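You operate a simulated robot arm through the tools that you are given. There is no shell and no other tool. Be economical: measure what you need, move in short steps, check, and stop when the job is done.

You are at the controls of a simulated robot arm. One attempt, no reset.

JOB
Glue the hole in the pink block and press a dowel into it.
Fine: one press of the glue button, no drips; lever right down (15 mm, as the dial stands); block left on the grey slide, drawn back out; depth dial, white switch and the other blocks end as they began.

It is judged by the outcome, as a careful person would: the job done as asked, and still so three seconds after it is handed in. It fails if anything else is knocked over, pushed out of place, dropped, spilled or broken.

ROBOT AND FRAMES
A 7-joint arm with a two-finger parallel gripper, fixed in place. Base frame: the origin is at the foot of the arm, x ahead of it, y to its left, z up; the work surface is at about z = 0. Units: mm, rad, N and s.
With the tool pointing down near the work surface it reaches from about 240 to 620 mm from the base axis. Its first joint turns from -1.152 to 1.152 rad. Payload 2.6 kg.
The TCP is the grasp point between the finger pads, 30 mm short of the fingertips. In the tool frame z runs along the fingers and y along their closing line. Largest opening 94 mm; finger width 28, thickness 10; the body of the gripper, 50 by 96 mm, starts 55 mm behind the TCP.
Orientation is told as [roll, pitch, yaw] about the base's x, y, z axes, in that order, counted from this pose: with the fingers straight down and closing along the base's y, the tool's x points along the base's -x, its y along +y and its z along -z.

CONTROLS
- The arm moves only by the tool arm_command. Its argument "moves" is a list of rows, each an object of numbers (a shift or turn left out is 0, a gripper value left out holds the last): "dx", "dy", "dz": the shift along the tool's x, y, z in mm; "wx", "wy", "wz": the turn, a rotation vector about the tool's x, y, z in rad. In form: [{"dx": .., "dy": .., "dz": .., "wx": .., "wy": .., "wz": ..}, ...]. A call has 1 to 8 rows; each row is the pose to reach, as a shift and turn from the pose commanded when the call began, along the tool's axes at that moment. "hand" is the finger opening in mm, from 0 to 94, set as the call begins (left out, the last holds). Each row takes 0.2 s and may step no farther than 50 mm and 0.15 rad from the row before; otherwise, or with a gripper value out of range, the whole call is refused. Where a pose cannot be reached the arm comes as near as it can. A force on the tool above 40 N (or 10 N above the force at the start of the call, whichever is more), or a blocked arm, ends the call early, and 0.2 s more pass. The fingers move at their own pace (about 72 mm/s each) and stop on an object; they squeeze with about 41 N. The grip force told is the motor's: it shows also when the fingers shut on nothing. Time passes only in rows, and 0.2 s behind the last, so rows that repeat a pose let the fingers close. It gives the time, the measured TCP pose, the force on the tool (base axes), the opening and the grip force at its end, in the units of the frame above (readings bear some noise).
- Cameras (640 x 400 px; columns grow to the right, rows downward): "scene" is fixed at [31.9, 427.2, 572.7]; the picture's right is [-0.80, -0.60, 0.00], its down [-0.29, 0.39, -0.87] and it looks along [0.53, -0.70, -0.49] (base axes); focal length 317 px, centre (320, 200). "wrist" rides on the gripper at [76, 14, -103] in the tool frame; the picture's right is [-0.18, 0.98, 0.00], its down [-0.75, -0.14, -0.64] and it looks along [-0.63, -0.12, 0.77] (tool axes); focal length 243 px, centre (320, 200). There is no depth. A picture from a camera that has moved, and an enlarged one, comes with that camera's place and axes in the base frame and with its lens.
- get_image(camera): a new picture of that camera. The clock stands still meanwhile.
- enlarge(camera, box): a new picture of the part [left, top, right, bottom] of that camera's present view, enlarged. The clock stands still meanwhile.
- close_job(): hands the job in; it is judged then, once.

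Go step by step. Nothing tells you positions but the pictures and the camera data: compare them with the known pose of the tool, close in by small moves and look again before you grip or let go. The budget is 120 turns and 68 pictures, counting those below and the enlarged ones. Unless the task says otherwise, let go and move clear before handing in.

The tools are called after "Emit:" by a JSON object that holds its "name" and its "arguments". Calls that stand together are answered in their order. arm_command: Moves the arm, as the interface text tells. Its arguments: {"type":"object","properties":{"moves":{"type":"array","items":{"type":"object","properties":{"dx":{"type":"number"},"dy":{"type":"number"},"dz":{"type":"number"},"wx":{"type":"number"},"wy":{"type":"number"},"wz":{"type":"number"}}}},"hand":{"type":"number"}},"required":["moves"]} The other tools are called the same way: get_image (camera) takes a picture; enlarge (camera, box) takes an enlarged picture of a part of a camera's view; close_job () hands the job in.

At the start:

```text
time_s: 0.0
tcp_pos: [337.6, -126.6, 423.6]
tcp_rot: [0.001, -0.001, 0.0]
force: [0.4, 0.0, 0.1]
width: 93.8
gripper_force: 0.1
```

scene: 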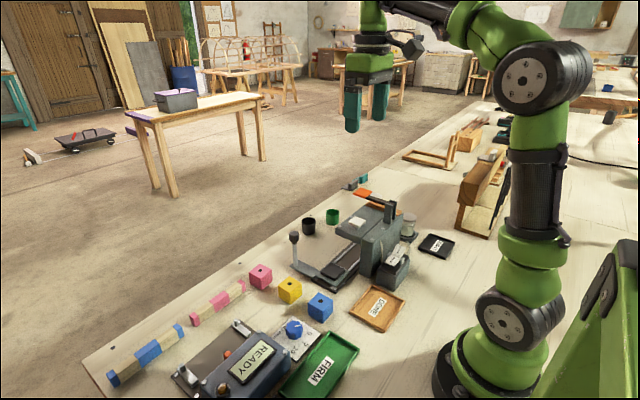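
wrist: 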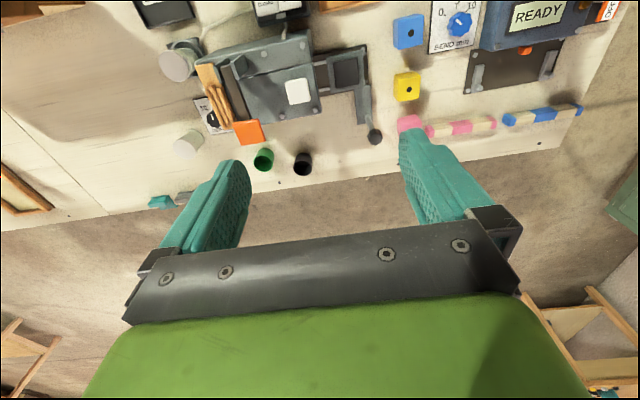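

I see a pressing/gluing device with a lever, coloured blocks, and trays. I'll enlarge the scene views to understand the mechanism first.

Emit:
{"name": "enlarge", "arguments": {"camera": "scene", "box": [270, 170, 470, 295]}}

Emit:
{"name": "enlarge", "arguments": {"camera": "scene", "box": [90, 250, 410, 400]}}

Emit:
{"name": "enlarge", "arguments": {"camera": "wrist", "box": [130, 0, 420, 200]}}

Emit:
{"name": "enlarge", "arguments": {"camera": "wrist", "box": [360, 0, 640, 175]}}

```text
3.20 times, centred on (370, 232) of scene
camera zoom: at [31.9, 427.2, 572.7], right [-0.8, -0.6, 0.0], down [-0.29, 0.39, -0.87], along [0.53, -0.7, -0.49], focal length 1014 px, centre (160, 96)
```

zoom: 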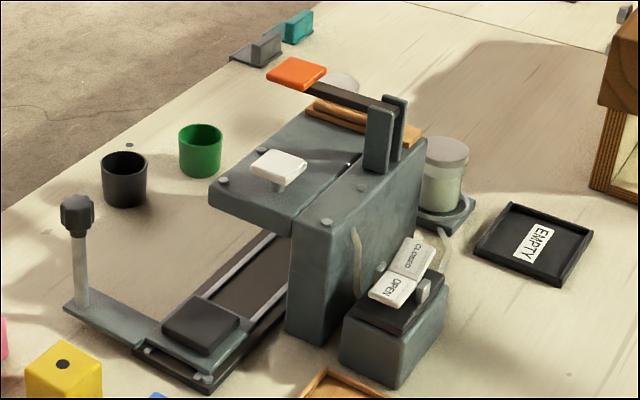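

```text
2.00 times, centred on (250, 325) of scene
camera zoom: at [31.9, 427.2, 572.7], right [-0.8, -0.6, 0.0], down [-0.29, 0.39, -0.87], along [0.53, -0.7, -0.49], focal length 634 px, centre (460, -50)
```

zoom: 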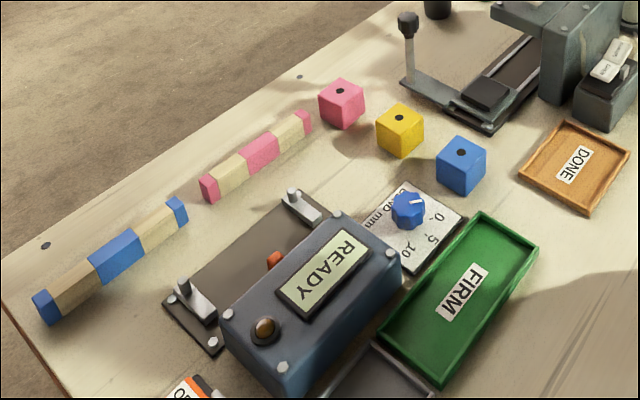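

```text
2.00 times, centred on (275, 100) of wrist
camera zoom: at [261.7, -113.6, 525.8], right [0.18, 0.98, 0.0], down [0.75, -0.14, 0.64], along [0.63, -0.12, -0.77], focal length 485 px, centre (410, 400)
```

zoom: 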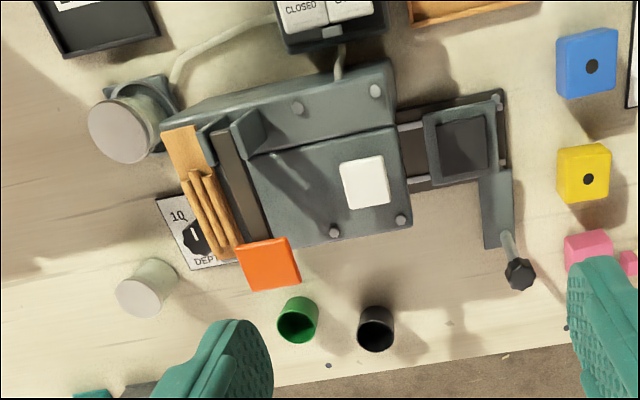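

```text
2.29 times, centred on (500, 88) of wrist
camera zoom: at [261.7, -113.6, 525.8], right [0.18, 0.98, 0.0], down [0.75, -0.14, 0.64], along [0.63, -0.12, -0.77], focal length 555 px, centre (-91, 457)
```

zoom: 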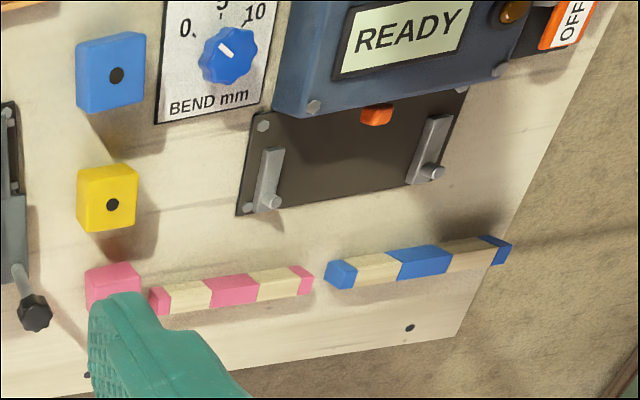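

The device sits around x≈380, y from -80 to -280, and the carriage is at about (381,-86). I'll move the wrist camera closer for a better look at it.

Emit:
{"name": "arm_command", "arguments": {"moves": [{"dx": 22, "dy": -6, "dz": 30}, {"dx": 44, "dy": -12, "dz": 60}, {"dx": 66, "dy": -18, "dz": 90}, {"dx": 85, "dy": -23, "dz": 115}]}}

Emit:
{"name": "get_image", "arguments": {"camera": "wrist"}}

Emit:
{"name": "enlarge", "arguments": {"camera": "scene", "box": [340, 180, 440, 245]}}

Emit:
{"name": "enlarge", "arguments": {"camera": "scene", "box": [350, 230, 430, 280]}}

```text
time_s: 1.0
tcp_pos: [252.9, -151.9, 309.5]
tcp_rot: [0.0, -0.001, 0.0]
force: [-0.1, -0.3, -0.1]
width: 94.0
gripper_force: 0.1
```

```text
61 pictures are left
camera wrist: at [176.7, -137.2, 410.7], right [0.18, 0.98, 0.0], down [0.75, -0.14, 0.64], along [0.63, -0.12, -0.77], focal length 243 px, centre (320, 200)
```

wrist: 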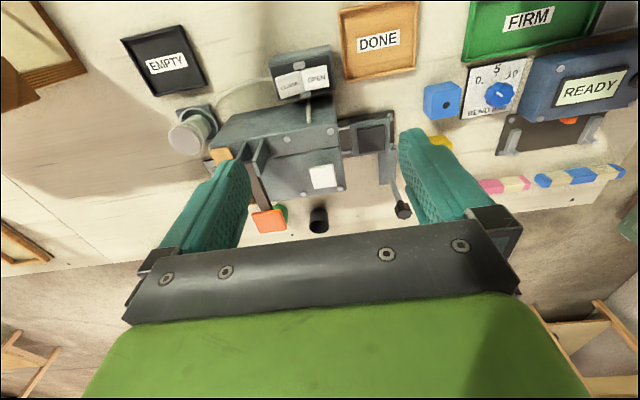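

```text
6.15 times, centred on (390, 212) of scene
camera zoom: at [31.9, 427.2, 572.7], right [-0.8, -0.6, 0.0], down [-0.29, 0.39, -0.87], along [0.53, -0.7, -0.49], focal length 1949 px, centre (-111, 123)
```

zoom: 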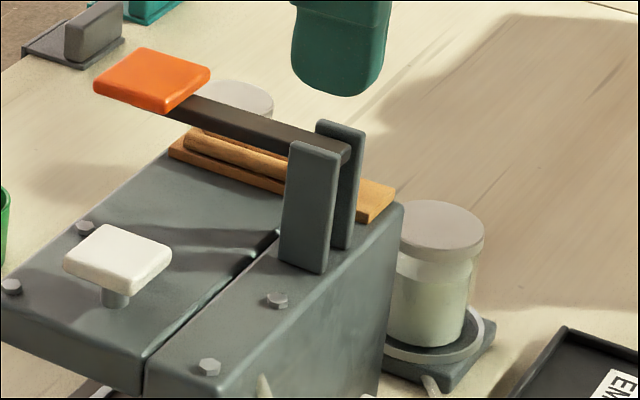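

```text
8.00 times, centred on (390, 255) of scene
camera zoom: at [31.9, 427.2, 572.7], right [-0.8, -0.6, 0.0], down [-0.29, 0.39, -0.87], along [0.53, -0.7, -0.49], focal length 2534 px, centre (-240, -240)
```

zoom: 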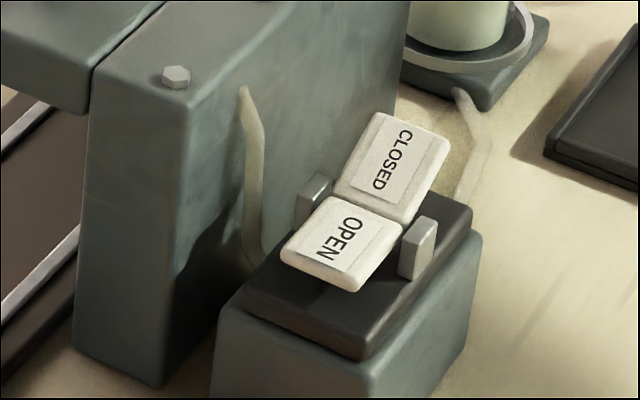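

The switch's OPEN half lies flat (pressed) and the CLOSED half is raised, so the glue valve is already open. I'll turn the tool to look at the device from its +y end, to see the glue and press stations.

Emit:
{"name": "arm_command", "arguments": {"moves": [{"dx": -16, "dy": 16, "wz": 0.14}, {"dx": -32, "dy": 33, "wz": 0.28}, {"dx": -48, "dy": 50, "wz": 0.42}, {"dx": -64, "dy": 66, "dz": 5, "wz": 0.56}, {"dx": -80, "dy": 83, "dz": 10, "wz": 0.7}, {"dx": -96, "dy": 100, "dz": 20, "wz": 0.84}, {"dx": -112, "dy": 116, "dz": 30, "wz": 0.98}, {"dx": -127, "dy": 132, "dz": 40, "wz": 1.12}]}}

Emit:
{"name": "arm_command", "arguments": {"moves": [{"wz": 0.15}, {"wz": 0.3}, {"wz": 0.45}, {"wz": 0.45}]}}

Emit:
{"name": "get_image", "arguments": {"camera": "wrist"}}

```text
time_s: 2.8
tcp_pos: [380.9, -18.7, 269.1]
tcp_rot: [0.0, 0.001, -1.12]
force: [-0.3, -0.9, -0.2]
width: 94.0
gripper_force: 0.0
```

```text
time_s: 3.8
tcp_pos: [379.2, -17.4, 268.1]
tcp_rot: [-0.001, 0.0, -1.571]
force: [-0.5, 0.8, 0.2]
width: 93.8
gripper_force: 0.1
```

```text
58 pictures are left
camera wrist: at [394.1, 57.5, 370.8], right [0.98, -0.18, 0.0], down [-0.14, -0.75, 0.64], along [-0.12, -0.63, -0.77], focal length 243 px, centre (320, 200)
```

wrist: 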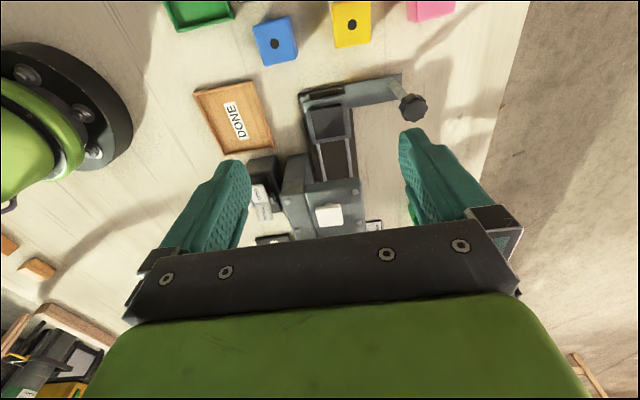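

Now I back off along +y and go lower for a flatter view of the device.

Emit:
{"name": "arm_command", "arguments": {"moves": [{"dx": 36, "dz": 20}, {"dx": 72, "dz": 45}, {"dx": 108, "dz": 70}, {"dx": 140, "dz": 95}, {"dx": 147, "dz": 110}]}}

Emit:
{"name": "get_image", "arguments": {"camera": "wrist"}}

Emit:
{"name": "enlarge", "arguments": {"camera": "wrist", "box": [240, 0, 440, 125]}}

```text
time_s: 5.0
tcp_pos: [379.4, 128.0, 159.2]
tcp_rot: [-0.001, 0.0, -1.569]
force: [-0.4, 0.4, 0.1]
width: 93.9
gripper_force: 0.2
```

```text
57 pictures are left
camera wrist: at [393.7, 204.9, 260.7], right [0.98, -0.18, 0.0], down [-0.14, -0.75, 0.64], along [-0.12, -0.63, -0.77], focal length 243 px, centre (320, 200)
```

wrist: 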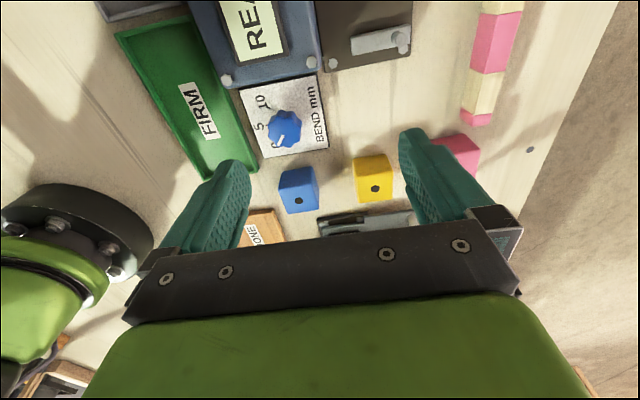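

```text
3.20 times, centred on (340, 62) of wrist
camera zoom: at [393.7, 204.9, 260.7], right [0.98, -0.18, 0.0], down [-0.14, -0.75, 0.64], along [-0.12, -0.63, -0.77], focal length 776 px, centre (256, 640)
```

zoom: 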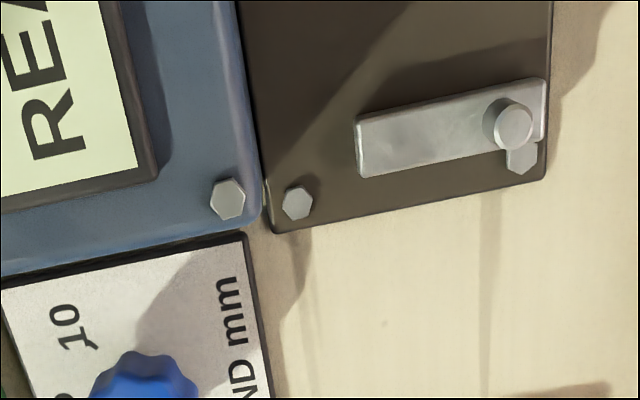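

The gripper hides the device at this angle, but the blocks show up well: yellow at about (423,28), tops at z≈36, and pink near (515,33). I'll go above the pink block.

Emit:
{"name": "arm_command", "arguments": {"moves": [{"dx": -24, "dy": 34}, {"dx": -48, "dy": 68}, {"dx": -72, "dy": 102}, {"dx": -95, "dy": 135}, {"dx": -95, "dy": 135}]}}

Emit:
{"name": "get_image", "arguments": {"camera": "wrist"}}

```text
time_s: 6.2
tcp_pos: [515.4, 33.1, 158.9]
tcp_rot: [-0.001, 0.0, -1.569]
force: [-0.3, 0.4, 0.1]
width: 93.7
gripper_force: 0.1
```

```text
55 pictures are left
camera wrist: at [529.0, 108.9, 260.5], right [0.98, -0.18, 0.0], down [-0.14, -0.75, 0.64], along [-0.12, -0.63, -0.77], focal length 243 px, centre (320, 200)
```

wrist: 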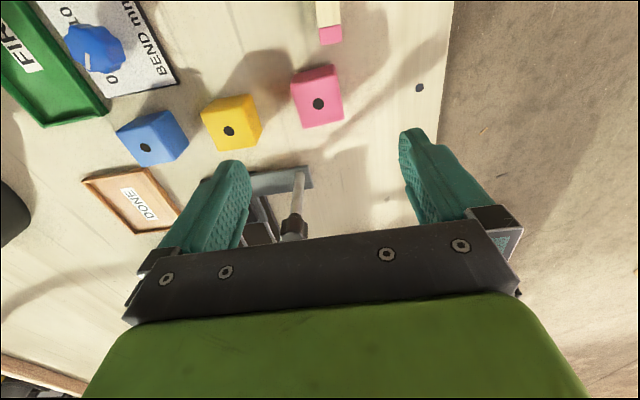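

Emit:
{"name": "enlarge", "arguments": {"camera": "wrist", "box": [268, 50, 368, 140]}}

```text
4.44 times, centred on (318, 95) of wrist
camera zoom: at [529.0, 108.9, 260.5], right [0.98, -0.18, 0.0], down [-0.14, -0.75, 0.64], along [-0.12, -0.63, -0.77], focal length 1078 px, centre (329, 667)
```

zoom: 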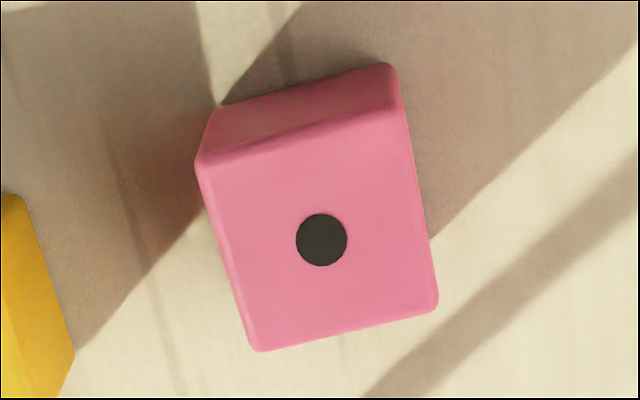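

The pink block is a cube of about 40 mm at (513.5,37), yawed about +3°. I'll lower over it with the fingers at 70 mm.

Emit:
{"name": "arm_command", "arguments": {"moves": [{"dx": 4, "dy": -2, "dz": 25, "wz": -0.055}, {"dx": 4, "dy": -2, "dz": 55, "wz": -0.055}, {"dx": 4, "dy": -2, "dz": 80, "wz": -0.055}, {"dx": 4, "dy": -2, "dz": 80, "wz": -0.055}], "hand": 70}}

Emit:
{"name": "get_image", "arguments": {"camera": "wrist"}}

```text
time_s: 7.2
tcp_pos: [512.7, 35.1, 79.3]
tcp_rot: [0.0, 0.0, -1.514]
force: [-0.1, -0.6, -0.1]
width: 70.0
gripper_force: 0.1
```

```text
53 pictures are left
camera wrist: at [522.2, 113.6, 180.2], right [0.99, -0.13, 0.0], down [-0.1, -0.76, 0.64], along [-0.08, -0.64, -0.77], focal length 243 px, centre (320, 200)
```

wrist: 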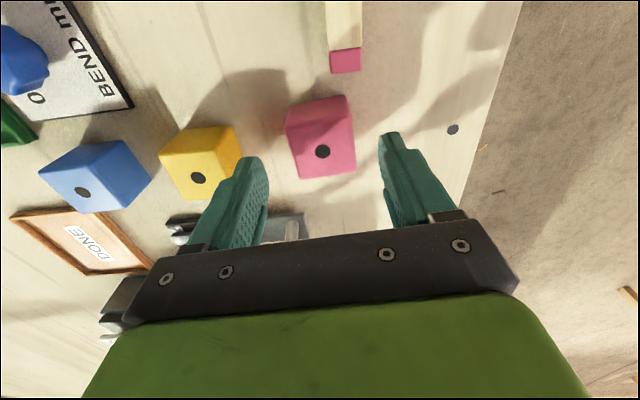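

Alignment looks right, so I descend and close.

Emit:
{"name": "arm_command", "arguments": {"moves": [{"dx": 1, "dy": 0.5, "dz": 20}, {"dx": 1, "dy": 0.5, "dz": 41}, {"dx": 1, "dy": 0.5, "dz": 41}]}}

Emit:
{"name": "arm_command", "arguments": {"moves": [{}, {}, {}], "hand": 30}}

Emit:
{"name": "get_image", "arguments": {"camera": "wrist"}}

```text
time_s: 8.0
tcp_pos: [512.0, 38.6, 37.1]
tcp_rot: [-0.001, 0.0, -1.514]
force: [0.9, 0.1, -0.3]
width: 69.8
gripper_force: 0.1
```

```text
time_s: 8.8
tcp_pos: [512.6, 38.0, 37.7]
tcp_rot: [-0.001, 0.0, -1.515]
force: [0.6, 0.5, 0.7]
width: 45.2
gripper_force: 40.9
```

```text
52 pictures are left
camera wrist: at [522.9, 115.0, 139.5], right [0.99, -0.13, 0.0], down [-0.1, -0.76, 0.64], along [-0.08, -0.64, -0.77], focal length 243 px, centre (320, 200)
```

wrist: 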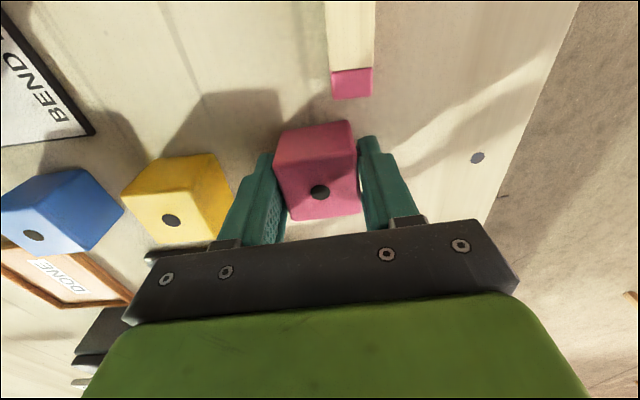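

Width reads 45 mm, more than the 40 I expected, so I check the grip up close.

Emit:
{"name": "enlarge", "arguments": {"camera": "wrist", "box": [220, 100, 430, 240]}}

Emit:
{"name": "enlarge", "arguments": {"camera": "scene", "box": [210, 210, 340, 310]}}

```text
2.86 times, centred on (325, 170) of wrist
camera zoom: at [522.9, 115.0, 139.5], right [0.99, -0.13, 0.0], down [-0.1, -0.76, 0.64], along [-0.08, -0.64, -0.77], focal length 693 px, centre (306, 286)
```

zoom: 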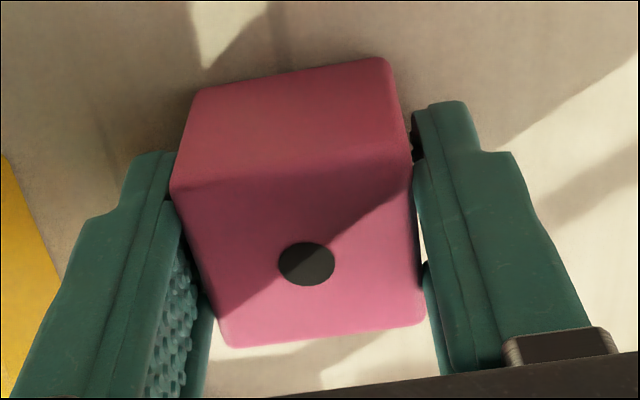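

```text
4.00 times, centred on (275, 260) of scene
camera zoom: at [31.9, 427.2, 572.7], right [-0.8, -0.6, 0.0], down [-0.29, 0.39, -0.87], along [0.53, -0.7, -0.49], focal length 1267 px, centre (500, -40)
```

zoom: 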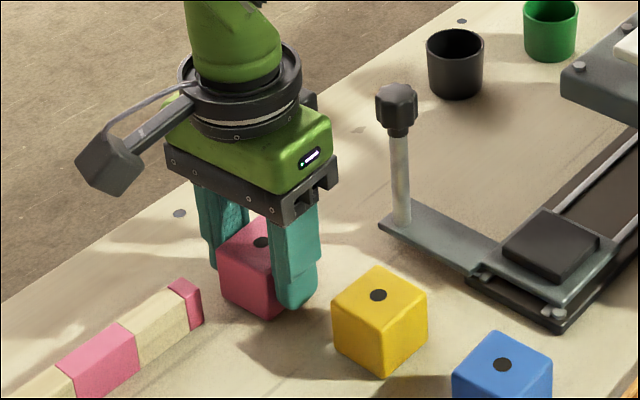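

Emit:
{"name": "arm_command", "arguments": {"moves": [{"dz": -5}, {"dz": -15}, {"dz": -25}, {"dz": -25}]}}

Emit:
{"name": "enlarge", "arguments": {"camera": "wrist", "box": [220, 100, 430, 240]}}

Emit:
{"name": "enlarge", "arguments": {"camera": "scene", "box": [210, 210, 340, 310]}}

```text
time_s: 9.8
tcp_pos: [513.4, 37.8, 62.7]
tcp_rot: [-0.001, -0.001, -1.515]
force: [0.3, 0.2, -1.4]
width: 45.4
gripper_force: 41.1
```

```text
2.86 times, centred on (325, 170) of wrist
camera zoom: at [523.2, 115.4, 165.3], right [0.99, -0.13, 0.0], down [-0.1, -0.76, 0.64], along [-0.08, -0.64, -0.77], focal length 693 px, centre (306, 286)
```

zoom: 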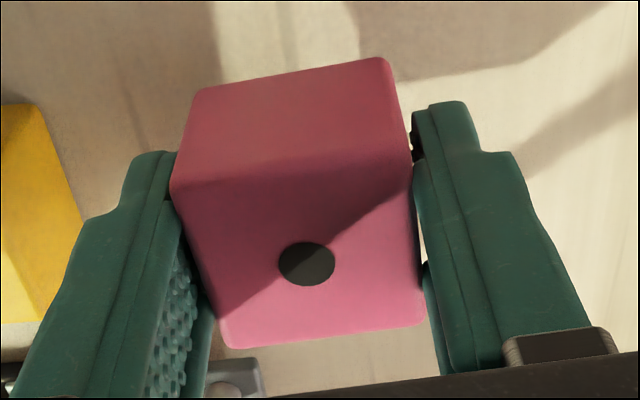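

```text
4.00 times, centred on (275, 260) of scene
camera zoom: at [31.9, 427.2, 572.7], right [-0.8, -0.6, 0.0], down [-0.29, 0.39, -0.87], along [0.53, -0.7, -0.49], focal length 1267 px, centre (500, -40)
```

zoom: 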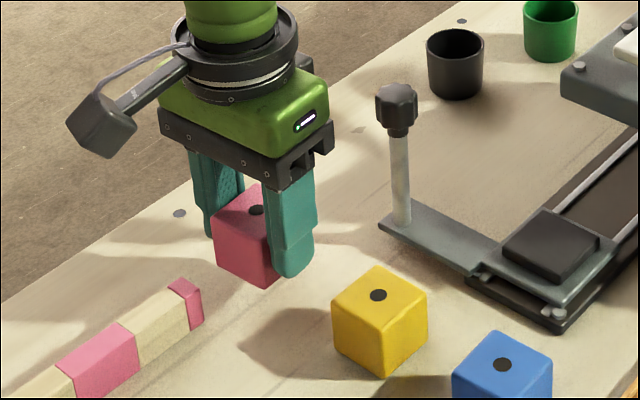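

The block is held firmly. I raise it clear of the knob and carry it above the carriage.

Emit:
{"name": "arm_command", "arguments": {"moves": [{"dz": -40}, {"dz": -80}, {"dz": -120}, {"dx": -29, "dy": -35, "dz": -120}, {"dx": -58, "dy": -69, "dz": -120}, {"dx": -87, "dy": -104, "dz": -120}, {"dx": -113, "dy": -138, "dz": -120}, {"dx": -113, "dy": -138, "dz": -120}]}}

Emit:
{"name": "get_image", "arguments": {"camera": "wrist"}}

Emit:
{"name": "enlarge", "arguments": {"camera": "scene", "box": [270, 180, 430, 300]}}

```text
time_s: 11.6
tcp_pos: [380.2, -83.3, 182.0]
tcp_rot: [0.0, 0.0, -1.514]
force: [0.0, -0.7, -1.7]
width: 45.2
gripper_force: 41.2
```

```text
47 pictures are left
camera wrist: at [391.9, -6.0, 284.6], right [0.99, -0.13, 0.0], down [-0.1, -0.76, 0.64], along [-0.08, -0.64, -0.77], focal length 243 px, centre (320, 200)
```

wrist: 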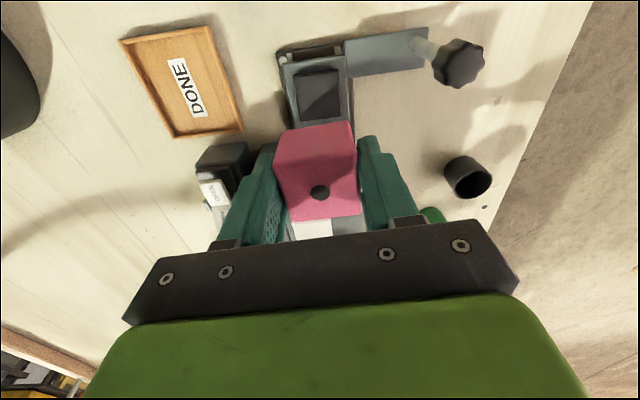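

```text
3.33 times, centred on (350, 240) of scene
camera zoom: at [31.9, 427.2, 572.7], right [-0.8, -0.6, 0.0], down [-0.29, 0.39, -0.87], along [0.53, -0.7, -0.49], focal length 1056 px, centre (220, 67)
```

zoom: 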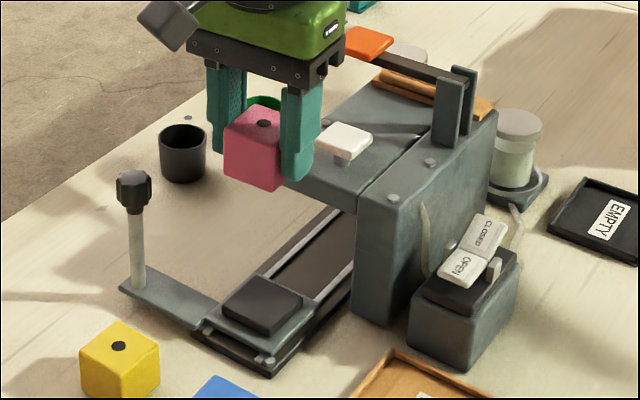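

Emit:
{"name": "enlarge", "arguments": {"camera": "wrist", "box": [260, 20, 440, 135]}}

```text
3.48 times, centred on (350, 78) of wrist
camera zoom: at [391.9, -6.0, 284.6], right [0.99, -0.13, 0.0], down [-0.1, -0.76, 0.64], along [-0.08, -0.64, -0.77], focal length 844 px, centre (216, 626)
```

zoom: 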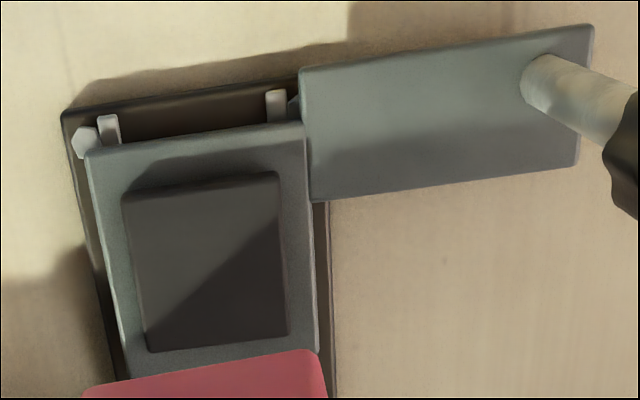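

The pad is about 45 mm square, centred near (380.5,-86.5) and squared to the axes. I adjust by small shifts, square up the yaw, lower part way and look again.

Emit:
{"name": "arm_command", "arguments": {"moves": [{"dx": -3.4, "dy": -2, "dz": 20, "wz": 0.057}, {"dx": -3.4, "dy": -2, "dz": 45, "wz": 0.057}, {"dx": -3.4, "dy": -2, "dz": 70, "wz": 0.057}, {"dx": -3.4, "dy": -2, "dz": 90, "wz": 0.057}, {"dx": -3.4, "dy": -2, "dz": 90, "wz": 0.057}]}}

Emit:
{"name": "get_image", "arguments": {"camera": "wrist"}}

Emit:
{"name": "enlarge", "arguments": {"camera": "scene", "box": [290, 210, 410, 300]}}

```text
time_s: 12.8
tcp_pos: [380.9, -86.2, 91.7]
tcp_rot: [0.0, 0.0, -1.57]
force: [0.9, 0.6, -0.1]
width: 45.6
gripper_force: 41.0
```

```text
44 pictures are left
camera wrist: at [394.4, -10.3, 194.1], right [0.98, -0.18, 0.0], down [-0.14, -0.75, 0.64], along [-0.12, -0.63, -0.77], focal length 243 px, centre (320, 200)
```

wrist: 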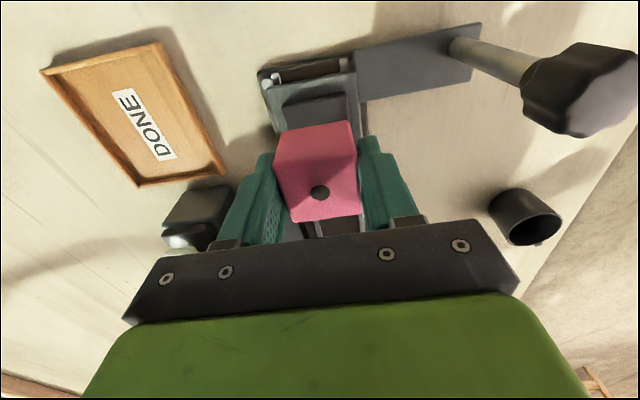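

```text
4.44 times, centred on (350, 255) of scene
camera zoom: at [31.9, 427.2, 572.7], right [-0.8, -0.6, 0.0], down [-0.29, 0.39, -0.87], along [0.53, -0.7, -0.49], focal length 1408 px, centre (187, -44)
```

zoom: 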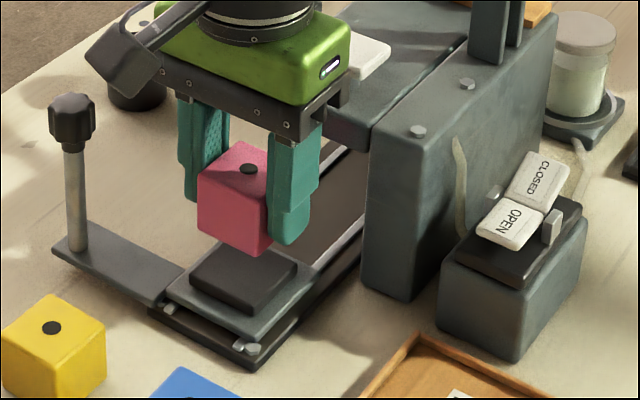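

Block is above the pad; I continue down gently and check.

Emit:
{"name": "arm_command", "arguments": {"moves": [{"dz": 12}, {"dz": 24}, {"dz": 24}]}}

Emit:
{"name": "enlarge", "arguments": {"camera": "scene", "box": [310, 220, 390, 290]}}

Emit:
{"name": "enlarge", "arguments": {"camera": "wrist", "box": [230, 60, 410, 240]}}

```text
time_s: 13.6
tcp_pos: [380.2, -85.8, 68.5]
tcp_rot: [0.001, 0.0, -1.571]
force: [-0.4, -0.3, -0.1]
width: 45.4
gripper_force: 41.7
```

```text
5.71 times, centred on (350, 255) of scene
camera zoom: at [31.9, 427.2, 572.7], right [-0.8, -0.6, 0.0], down [-0.29, 0.39, -0.87], along [0.53, -0.7, -0.49], focal length 1810 px, centre (149, -114)
```

zoom: 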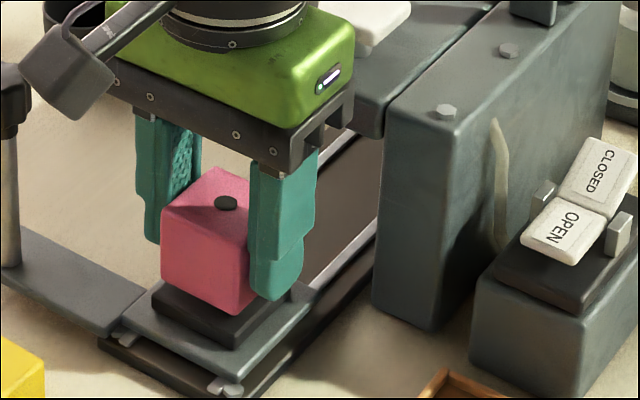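

```text
2.22 times, centred on (320, 150) of wrist
camera zoom: at [394.8, -9.8, 170.8], right [0.98, -0.18, 0.0], down [-0.14, -0.75, 0.64], along [-0.12, -0.63, -0.77], focal length 539 px, centre (320, 311)
```

zoom: 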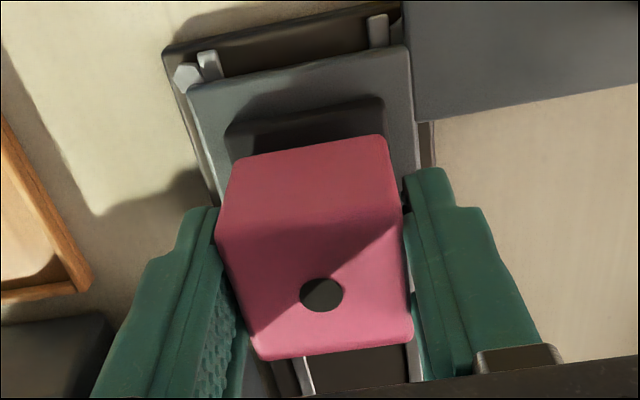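

Emit:
{"name": "arm_command", "arguments": {"moves": [{"dz": 3}, {"dz": 6}, {"dz": 6}]}}

Emit:
{"name": "enlarge", "arguments": {"camera": "scene", "box": [315, 235, 375, 285]}}

```text
time_s: 14.4
tcp_pos: [382.1, -85.8, 62.9]
tcp_rot: [0.002, -0.001, -1.574]
force: [-5.3, -0.4, 15.8]
width: 45.2
gripper_force: 41.4
```

```text
8.00 times, centred on (345, 260) of scene
camera zoom: at [31.8, 427.2, 572.7], right [-0.8, -0.6, 0.0], down [-0.29, 0.39, -0.87], along [0.53, -0.7, -0.49], focal length 2534 px, centre (120, -280)
```

zoom: 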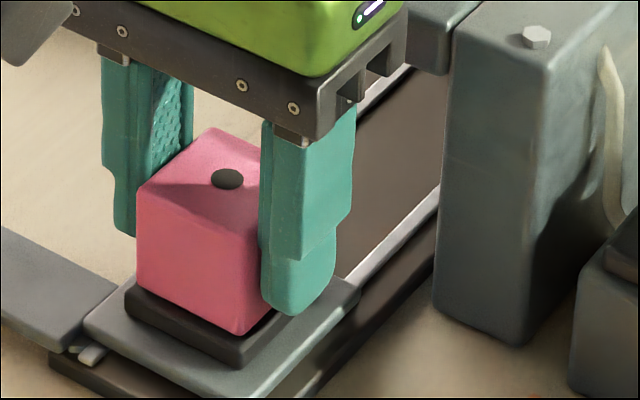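

I feel contact (16 N upward). I'll look from the wrist to tell whether the block really sits on the pad.

Emit:
{"name": "enlarge", "arguments": {"camera": "wrist", "box": [230, 60, 410, 180]}}

Emit:
{"name": "get_image", "arguments": {"camera": "scene"}}

```text
3.33 times, centred on (320, 120) of wrist
camera zoom: at [394.6, -9.5, 165.3], right [0.98, -0.19, 0.0], down [-0.14, -0.75, 0.64], along [-0.12, -0.63, -0.77], focal length 809 px, centre (320, 467)
```

zoom: 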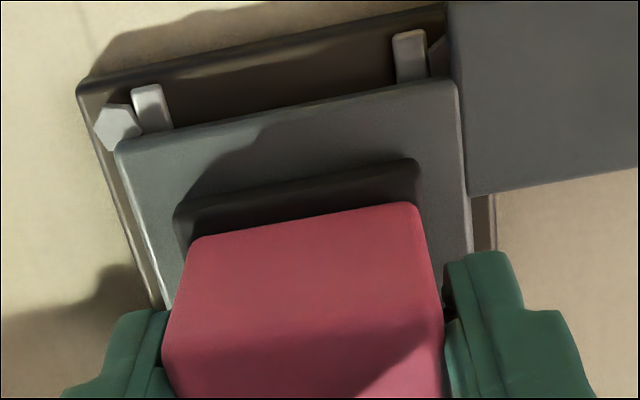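

```text
38 pictures are left
```

scene: 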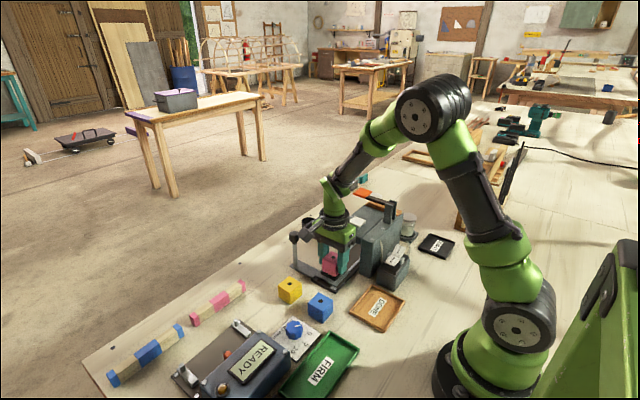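

The block bears on the pad but sits about 3 mm too far toward -y. I lift 2 mm, shift +3 mm in y and set it down again.

Emit:
{"name": "arm_command", "arguments": {"moves": [{"dz": -2.5}, {"dx": 3, "dz": -2.5}, {"dx": 3, "dz": -1}, {"dx": 3, "dz": -0.3}, {"dx": 3, "dz": -0.3}]}}

Emit:
{"name": "enlarge", "arguments": {"camera": "wrist", "box": [230, 60, 410, 180]}}

Emit:
{"name": "enlarge", "arguments": {"camera": "scene", "box": [315, 235, 375, 285]}}

```text
time_s: 15.6
tcp_pos: [380.5, -81.9, 62.7]
tcp_rot: [-0.001, -0.001, -1.573]
force: [-4.1, 0.1, 9.3]
width: 45.4
gripper_force: 41.3
```

```text
3.33 times, centred on (320, 120) of wrist
camera zoom: at [394.5, -6.6, 165.3], right [0.98, -0.19, 0.0], down [-0.14, -0.75, 0.64], along [-0.12, -0.63, -0.77], focal length 809 px, centre (320, 467)
```

zoom: 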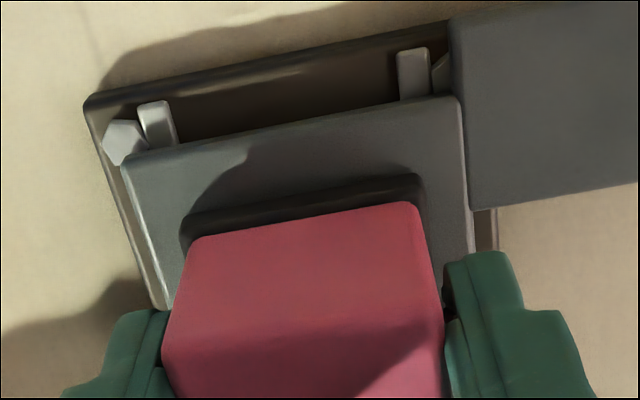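

```text
8.00 times, centred on (345, 260) of scene
camera zoom: at [31.8, 427.2, 572.7], right [-0.8, -0.6, 0.0], down [-0.29, 0.39, -0.87], along [0.53, -0.7, -0.49], focal length 2534 px, centre (120, -280)
```

zoom: 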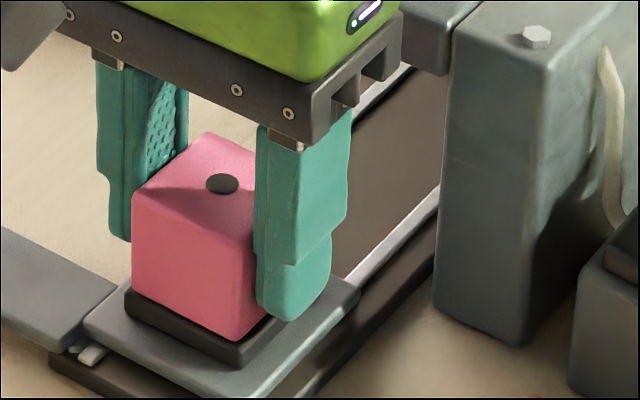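

Closer; about 2 mm more in +y will centre it.

Emit:
{"name": "arm_command", "arguments": {"moves": [{"dz": -2.5}, {"dx": 2, "dz": -2.5}, {"dx": 2, "dz": -1}, {"dx": 2, "dz": 0}, {"dx": 2, "dz": 0}]}}

Emit:
{"name": "arm_command", "arguments": {"moves": [{}, {}, {}], "hand": 70}}

Emit:
{"name": "enlarge", "arguments": {"camera": "wrist", "box": [230, 60, 410, 240]}}

Emit:
{"name": "enlarge", "arguments": {"camera": "scene", "box": [315, 235, 375, 285]}}

```text
time_s: 16.8
tcp_pos: [380.0, -80.2, 64.1]
tcp_rot: [0.0, -0.001, -1.569]
force: [-2.3, -0.3, 6.3]
width: 45.4
gripper_force: 40.6
```

```text
time_s: 17.6
tcp_pos: [379.8, -80.4, 63.7]
tcp_rot: [0.001, 0.0, -1.572]
force: [-0.2, -0.1, -0.2]
width: 70.1
gripper_force: 0.1
```

```text
2.22 times, centred on (320, 150) of wrist
camera zoom: at [394.2, -4.4, 165.1], right [0.98, -0.18, 0.0], down [-0.14, -0.75, 0.64], along [-0.12, -0.63, -0.77], focal length 539 px, centre (320, 311)
```

zoom: 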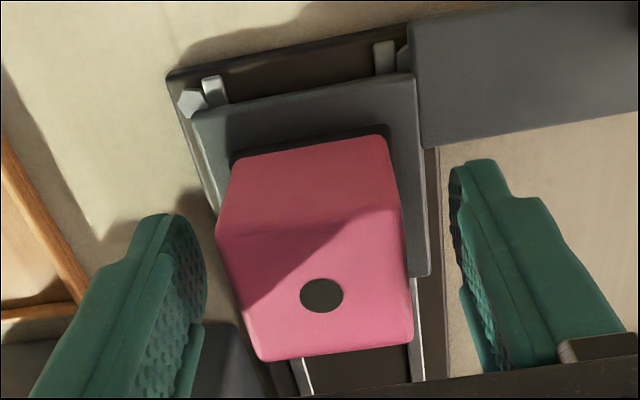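

```text
8.00 times, centred on (345, 260) of scene
camera zoom: at [31.9, 427.2, 572.7], right [-0.8, -0.6, 0.0], down [-0.29, 0.39, -0.87], along [0.53, -0.7, -0.49], focal length 2534 px, centre (120, -280)
```

zoom: 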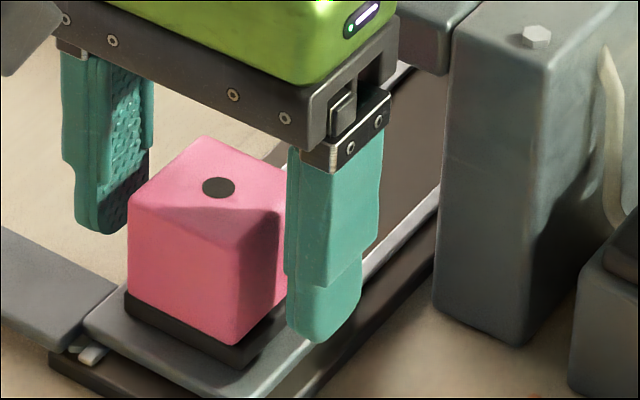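

The block is set down, squared on the pad. I rise straight up and move over the slide's knob, near (478,-50).

Emit:
{"name": "arm_command", "arguments": {"moves": [{"dz": -35}, {"dz": -75}, {"dz": -110}, {"dx": 10, "dy": 33, "dz": -110}, {"dx": 20, "dy": 66, "dz": -110}, {"dx": 30, "dy": 98, "dz": -110}, {"dx": 30, "dy": 98, "dz": -110}]}}

Emit:
{"name": "get_image", "arguments": {"camera": "wrist"}}

```text
time_s: 19.2
tcp_pos: [477.5, -50.4, 173.8]
tcp_rot: [-0.002, 0.0, -1.57]
force: [0.9, 0.5, 0.0]
width: 70.0
gripper_force: 0.0
```

```text
33 pictures are left
camera wrist: at [492.7, 25.7, 275.3], right [0.98, -0.18, 0.0], down [-0.14, -0.75, 0.64], along [-0.12, -0.63, -0.77], focal length 243 px, centre (320, 200)
```

wrist: 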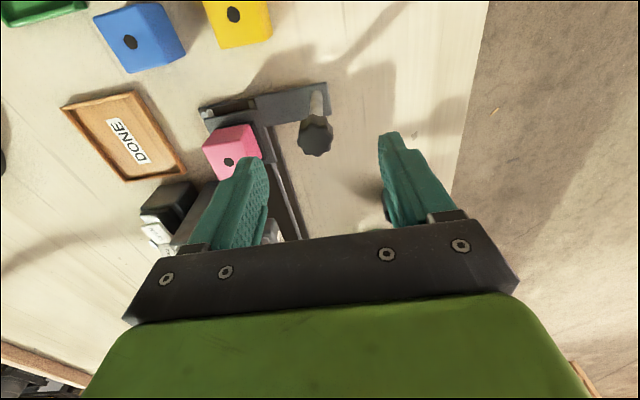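

Knob is at about (474.5,-51). I descend around it and close on it.

Emit:
{"name": "arm_command", "arguments": {"moves": [{"dx": -0.7, "dy": -3, "dz": 30}, {"dx": -0.7, "dy": -3, "dz": 60}, {"dx": -0.7, "dy": -3, "dz": 77}, {"dx": -0.7, "dy": -3, "dz": 77}]}}

Emit:
{"name": "enlarge", "arguments": {"camera": "scene", "box": [250, 210, 370, 300]}}

```text
time_s: 20.2
tcp_pos: [476.0, -51.0, 95.7]
tcp_rot: [-0.002, 0.0, -1.571]
force: [-0.6, 0.3, -0.9]
width: 69.8
gripper_force: 0.1
```

```text
4.44 times, centred on (310, 255) of scene
camera zoom: at [31.9, 427.2, 572.7], right [-0.8, -0.6, 0.0], down [-0.29, 0.39, -0.87], along [0.53, -0.7, -0.49], focal length 1408 px, centre (364, -44)
```

zoom: 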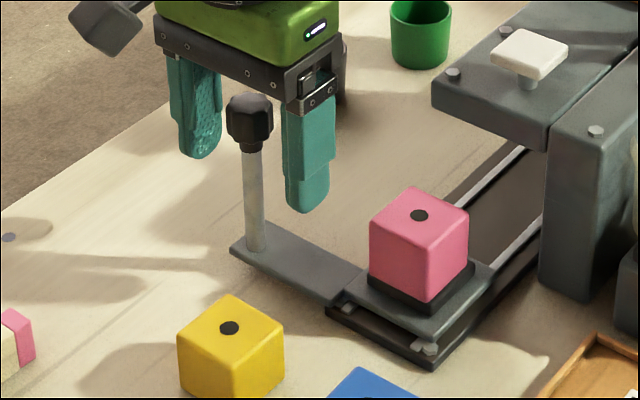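

Emit:
{"name": "arm_command", "arguments": {"moves": [{}, {}, {}, {}], "hand": 10}}

Emit:
{"name": "get_image", "arguments": {"camera": "wrist"}}

```text
time_s: 21.2
tcp_pos: [474.8, -51.0, 97.6]
tcp_rot: [-0.003, -0.001, -1.573]
force: [-7.9, 1.0, 2.6]
width: 24.4
gripper_force: 44.9
```

```text
31 pictures are left
camera wrist: at [489.4, 24.7, 198.1], right [0.98, -0.19, 0.0], down [-0.14, -0.75, 0.64], along [-0.12, -0.63, -0.77], focal length 243 px, centre (320, 200)
```

wrist: 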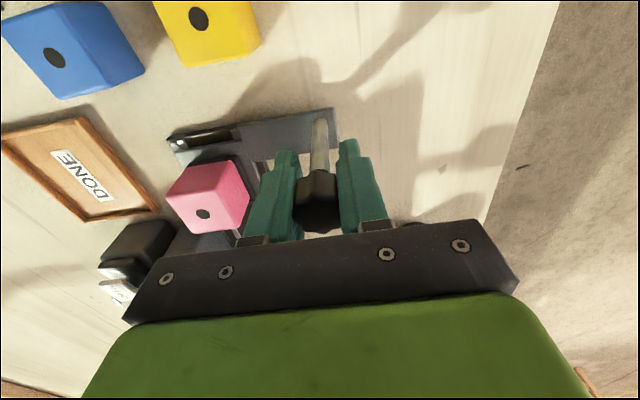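

Knob is gripped. I relieve the small side load and push the slide in (-y) by 50 mm smoothly.

Emit:
{"name": "arm_command", "arguments": {"moves": [{"dy": -1, "dx": -3}, {"dy": -1, "dx": -8}, {"dy": -1, "dx": -15}, {"dy": -1, "dx": -22}, {"dy": -1, "dx": -30}, {"dy": -1, "dx": -38}, {"dy": -1, "dx": -45}, {"dy": -1, "dx": -50}]}}

Emit:
{"name": "enlarge", "arguments": {"camera": "scene", "box": [270, 180, 430, 300]}}

```text
time_s: 23.0
tcp_pos: [474.9, -99.7, 96.1]
tcp_rot: [0.004, 0.0, -1.569]
force: [24.4, 0.1, -15.3]
width: 24.4
gripper_force: 45.7
```

```text
3.33 times, centred on (350, 240) of scene
camera zoom: at [32.0, 427.2, 572.7], right [-0.8, -0.6, 0.0], down [-0.29, 0.39, -0.87], along [0.53, -0.7, -0.49], focal length 1056 px, centre (220, 67)
```

zoom: 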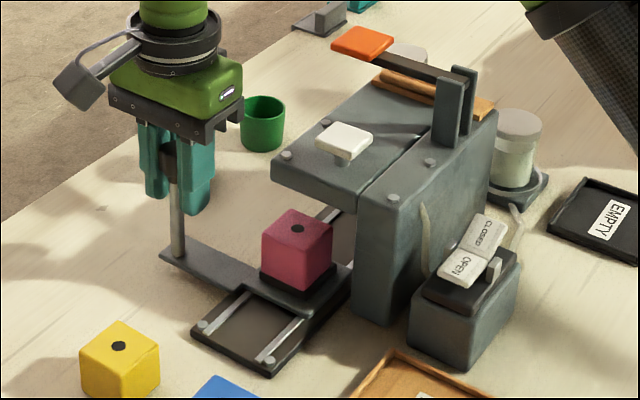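

The slide moves freely. I trim the side load and push on, watching for a stop or detent.

Emit:
{"name": "arm_command", "arguments": {"moves": [{"dy": 0.8, "dx": -3, "dz": 0.4}, {"dy": 0.8, "dx": -7, "dz": 0.4}, {"dy": 0.8, "dx": -12, "dz": 0.4}, {"dy": 0.8, "dx": -17, "dz": 0.4}, {"dy": 0.8, "dx": -22, "dz": 0.4}, {"dy": 0.8, "dx": -27, "dz": 0.4}, {"dy": 0.8, "dx": -32, "dz": 0.4}, {"dy": 0.8, "dx": -36, "dz": 0.4}]}}

Emit:
{"name": "enlarge", "arguments": {"camera": "scene", "box": [270, 180, 430, 300]}}

```text
time_s: 24.8
tcp_pos: [475.6, -137.2, 96.3]
tcp_rot: [0.001, -0.001, -1.572]
force: [13.0, 0.2, 3.1]
width: 24.5
gripper_force: 45.1
```

```text
3.33 times, centred on (350, 240) of scene
camera zoom: at [31.9, 427.2, 572.7], right [-0.8, -0.6, 0.0], down [-0.29, 0.39, -0.87], along [0.53, -0.7, -0.49], focal length 1056 px, centre (220, 67)
```

zoom: 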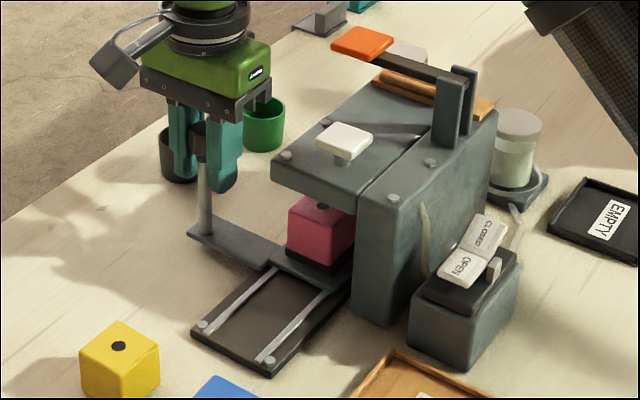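

No stop yet; I keep pushing on to find the stop.

Emit:
{"name": "arm_command", "arguments": {"moves": [{"dy": 0.5, "dx": -4}, {"dy": 0.5, "dx": -9}, {"dy": 0.5, "dx": -14}, {"dy": 0.5, "dx": -19}, {"dy": 0.5, "dx": -24}, {"dy": 0.5, "dx": -29}, {"dy": 0.5, "dx": -34}, {"dy": 0.5, "dx": -39}]}}

Emit:
{"name": "enlarge", "arguments": {"camera": "scene", "box": [270, 180, 430, 300]}}

```text
time_s: 26.6
tcp_pos: [474.6, -176.1, 96.7]
tcp_rot: [-0.001, 0.0, -1.574]
force: [-8.7, 1.2, 20.6]
width: 24.3
gripper_force: 45.0
```

```text
3.33 times, centred on (350, 240) of scene
camera zoom: at [31.7, 427.2, 572.7], right [-0.8, -0.6, 0.0], down [-0.29, 0.39, -0.87], along [0.53, -0.7, -0.49], focal length 1056 px, centre (220, 67)
```

zoom: 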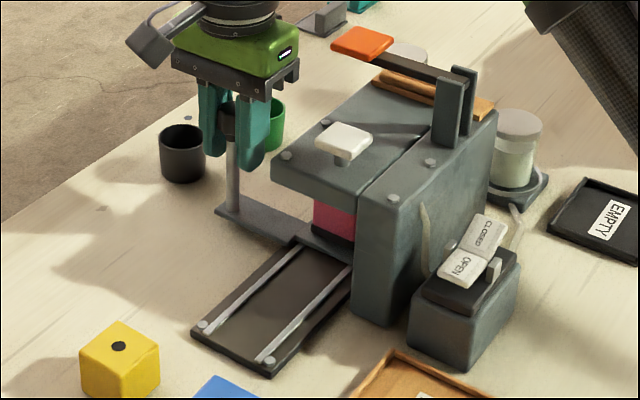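

Emit:
{"name": "arm_command", "arguments": {"moves": [{"dz": -0.6, "dx": -3}, {"dz": -0.6, "dx": -7}, {"dz": -0.6, "dx": -11}, {"dz": -0.6, "dx": -15}, {"dz": -0.6, "dx": -19}, {"dz": -0.6, "dx": -23}, {"dz": -0.6, "dx": -27}, {"dz": -0.6, "dx": -31}]}}

Emit:
{"name": "enlarge", "arguments": {"camera": "scene", "box": [270, 180, 430, 300]}}

```text
time_s: 28.4
tcp_pos: [475.2, -207.6, 96.0]
tcp_rot: [0.0, 0.0, -1.571]
force: [-11.0, 1.4, 9.8]
width: 24.2
gripper_force: 45.0
```

```text
3.33 times, centred on (350, 240) of scene
camera zoom: at [31.8, 427.2, 572.7], right [-0.8, -0.6, 0.0], down [-0.29, 0.39, -0.87], along [0.53, -0.7, -0.49], focal length 1056 px, centre (220, 67)
```

zoom: 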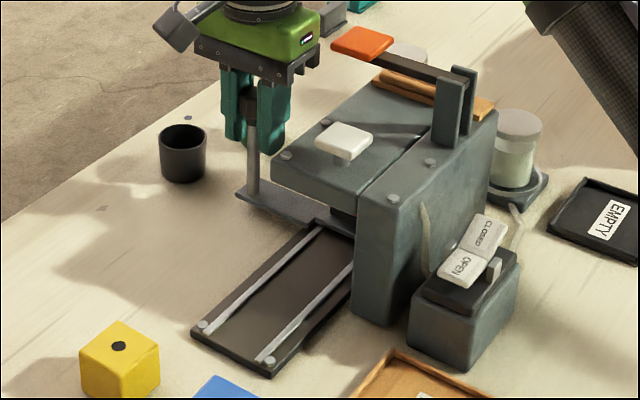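

Still sliding freely; continuing gently.

Emit:
{"name": "arm_command", "arguments": {"moves": [{"dx": -3, "dy": -0.3, "dz": -0.3}, {"dx": -6, "dy": -0.3, "dz": -0.3}, {"dx": -9, "dy": -0.3, "dz": -0.3}, {"dx": -12, "dy": -0.3, "dz": -0.3}, {"dx": -15, "dy": -0.3, "dz": -0.3}, {"dx": -18, "dy": -0.3, "dz": -0.3}, {"dx": -21, "dy": -0.3, "dz": -0.3}, {"dx": -24, "dy": -0.3, "dz": -0.3}]}}

Emit:
{"name": "enlarge", "arguments": {"camera": "scene", "box": [270, 180, 430, 300]}}

```text
time_s: 29.7
tcp_pos: [474.5, -215.8, 96.6]
tcp_rot: [-0.004, 0.014, -1.569]
force: [-2.3, 2.4, 3.3]
width: 24.7
gripper_force: 45.4
stopped in row 6: the force on the tool passed its limit (the readings are from after the stop); the commanded pose is now the measured one
```

```text
3.33 times, centred on (350, 240) of scene
camera zoom: at [31.9, 427.2, 572.7], right [-0.8, -0.6, 0.0], down [-0.29, 0.39, -0.87], along [0.53, -0.7, -0.49], focal length 1056 px, centre (220, 67)
```

zoom: 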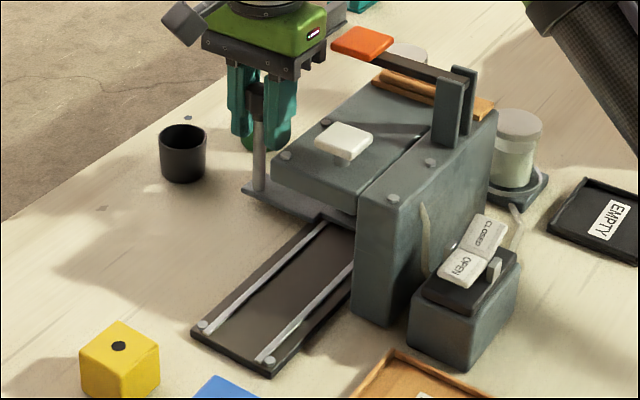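

The slide hit its end stop at knob y≈-215, which puts the hole under the lever (y≈-247). The glue nozzle probably sits near the button at y≈-168, so before gluing I let go and take an oblique look under the head.

Emit:
{"name": "arm_command", "arguments": {"moves": [{}, {}, {}, {"dz": -40}, {"dz": -80}, {"dx": 45, "dz": -80}, {"dx": 90, "dz": -80}, {"dx": 125, "dz": -80}], "hand": 60}}

Emit:
{"name": "arm_command", "arguments": {"moves": [{"wz": 0.145}, {"wz": 0.29}, {"wz": 0.435}, {"wz": 0.58}, {"wz": 0.58}], "hand": 80}}

Emit:
{"name": "arm_command", "arguments": {"moves": [{"wy": -0.145}, {"wy": -0.29}, {"wy": -0.435}, {"wy": -0.58}, {"wy": -0.725}, {"wy": -0.87}, {"wy": -0.87}]}}

```text
time_s: 31.5
tcp_pos: [475.8, -91.6, 177.4]
tcp_rot: [-0.002, 0.013, -1.571]
force: [0.7, -0.7, -0.9]
width: 60.1
gripper_force: 0.1
```

```text
time_s: 32.7
tcp_pos: [475.0, -93.1, 178.2]
tcp_rot: [-0.012, 0.008, -2.153]
force: [0.2, -0.6, -0.1]
width: 79.9
gripper_force: 0.0
```

```text
time_s: 34.3
tcp_pos: [475.1, -92.4, 177.9]
tcp_rot: [-0.017, -0.862, -2.139]
force: [-0.6, 0.0, 0.8]
width: 79.9
gripper_force: 0.0
```

Emit:
{"name": "arm_command", "arguments": {"moves": [{"dx": 20, "dz": 17}, {"dx": 40, "dz": 34}, {"dx": 60, "dz": 51}, {"dx": 60, "dz": 51}]}}

Emit:
{"name": "get_image", "arguments": {"camera": "wrist"}}

```text
time_s: 35.3
tcp_pos: [474.0, -91.3, 97.8]
tcp_rot: [-0.016, -0.859, -2.136]
force: [-0.5, 0.0, -0.3]
width: 79.9
gripper_force: 0.1
```

```text
25 pictures are left
camera wrist: at [555.6, 6.8, 106.5], right [0.76, -0.64, 0.13], down [-0.11, 0.07, 0.99], along [-0.64, -0.77, -0.02], focal length 243 px, centre (320, 200)
```

wrist: 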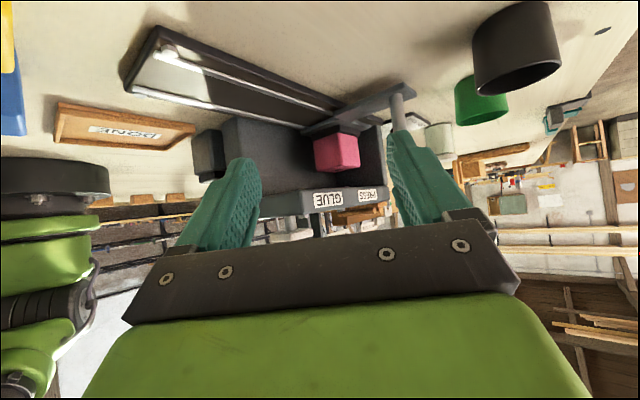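

Excellent: upside-down, the head carries labels "GLUE" and "PRESS" on its front face. I enlarge to find their positions.

Emit:
{"name": "enlarge", "arguments": {"camera": "wrist", "box": [250, 110, 400, 220]}}

```text
3.64 times, centred on (325, 165) of wrist
camera zoom: at [555.6, 6.8, 106.5], right [0.76, -0.64, 0.13], down [-0.11, 0.07, 0.99], along [-0.64, -0.77, -0.02], focal length 882 px, centre (302, 327)
```

zoom: 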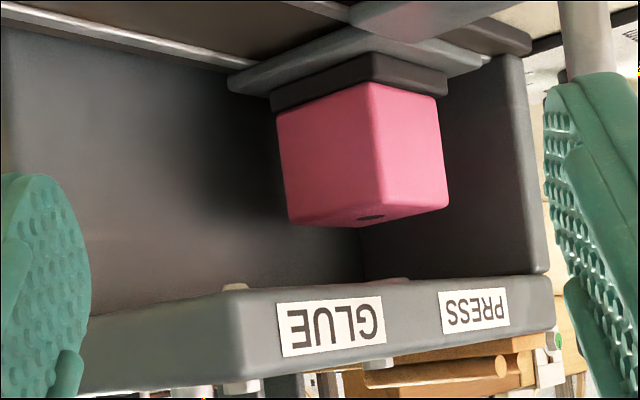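

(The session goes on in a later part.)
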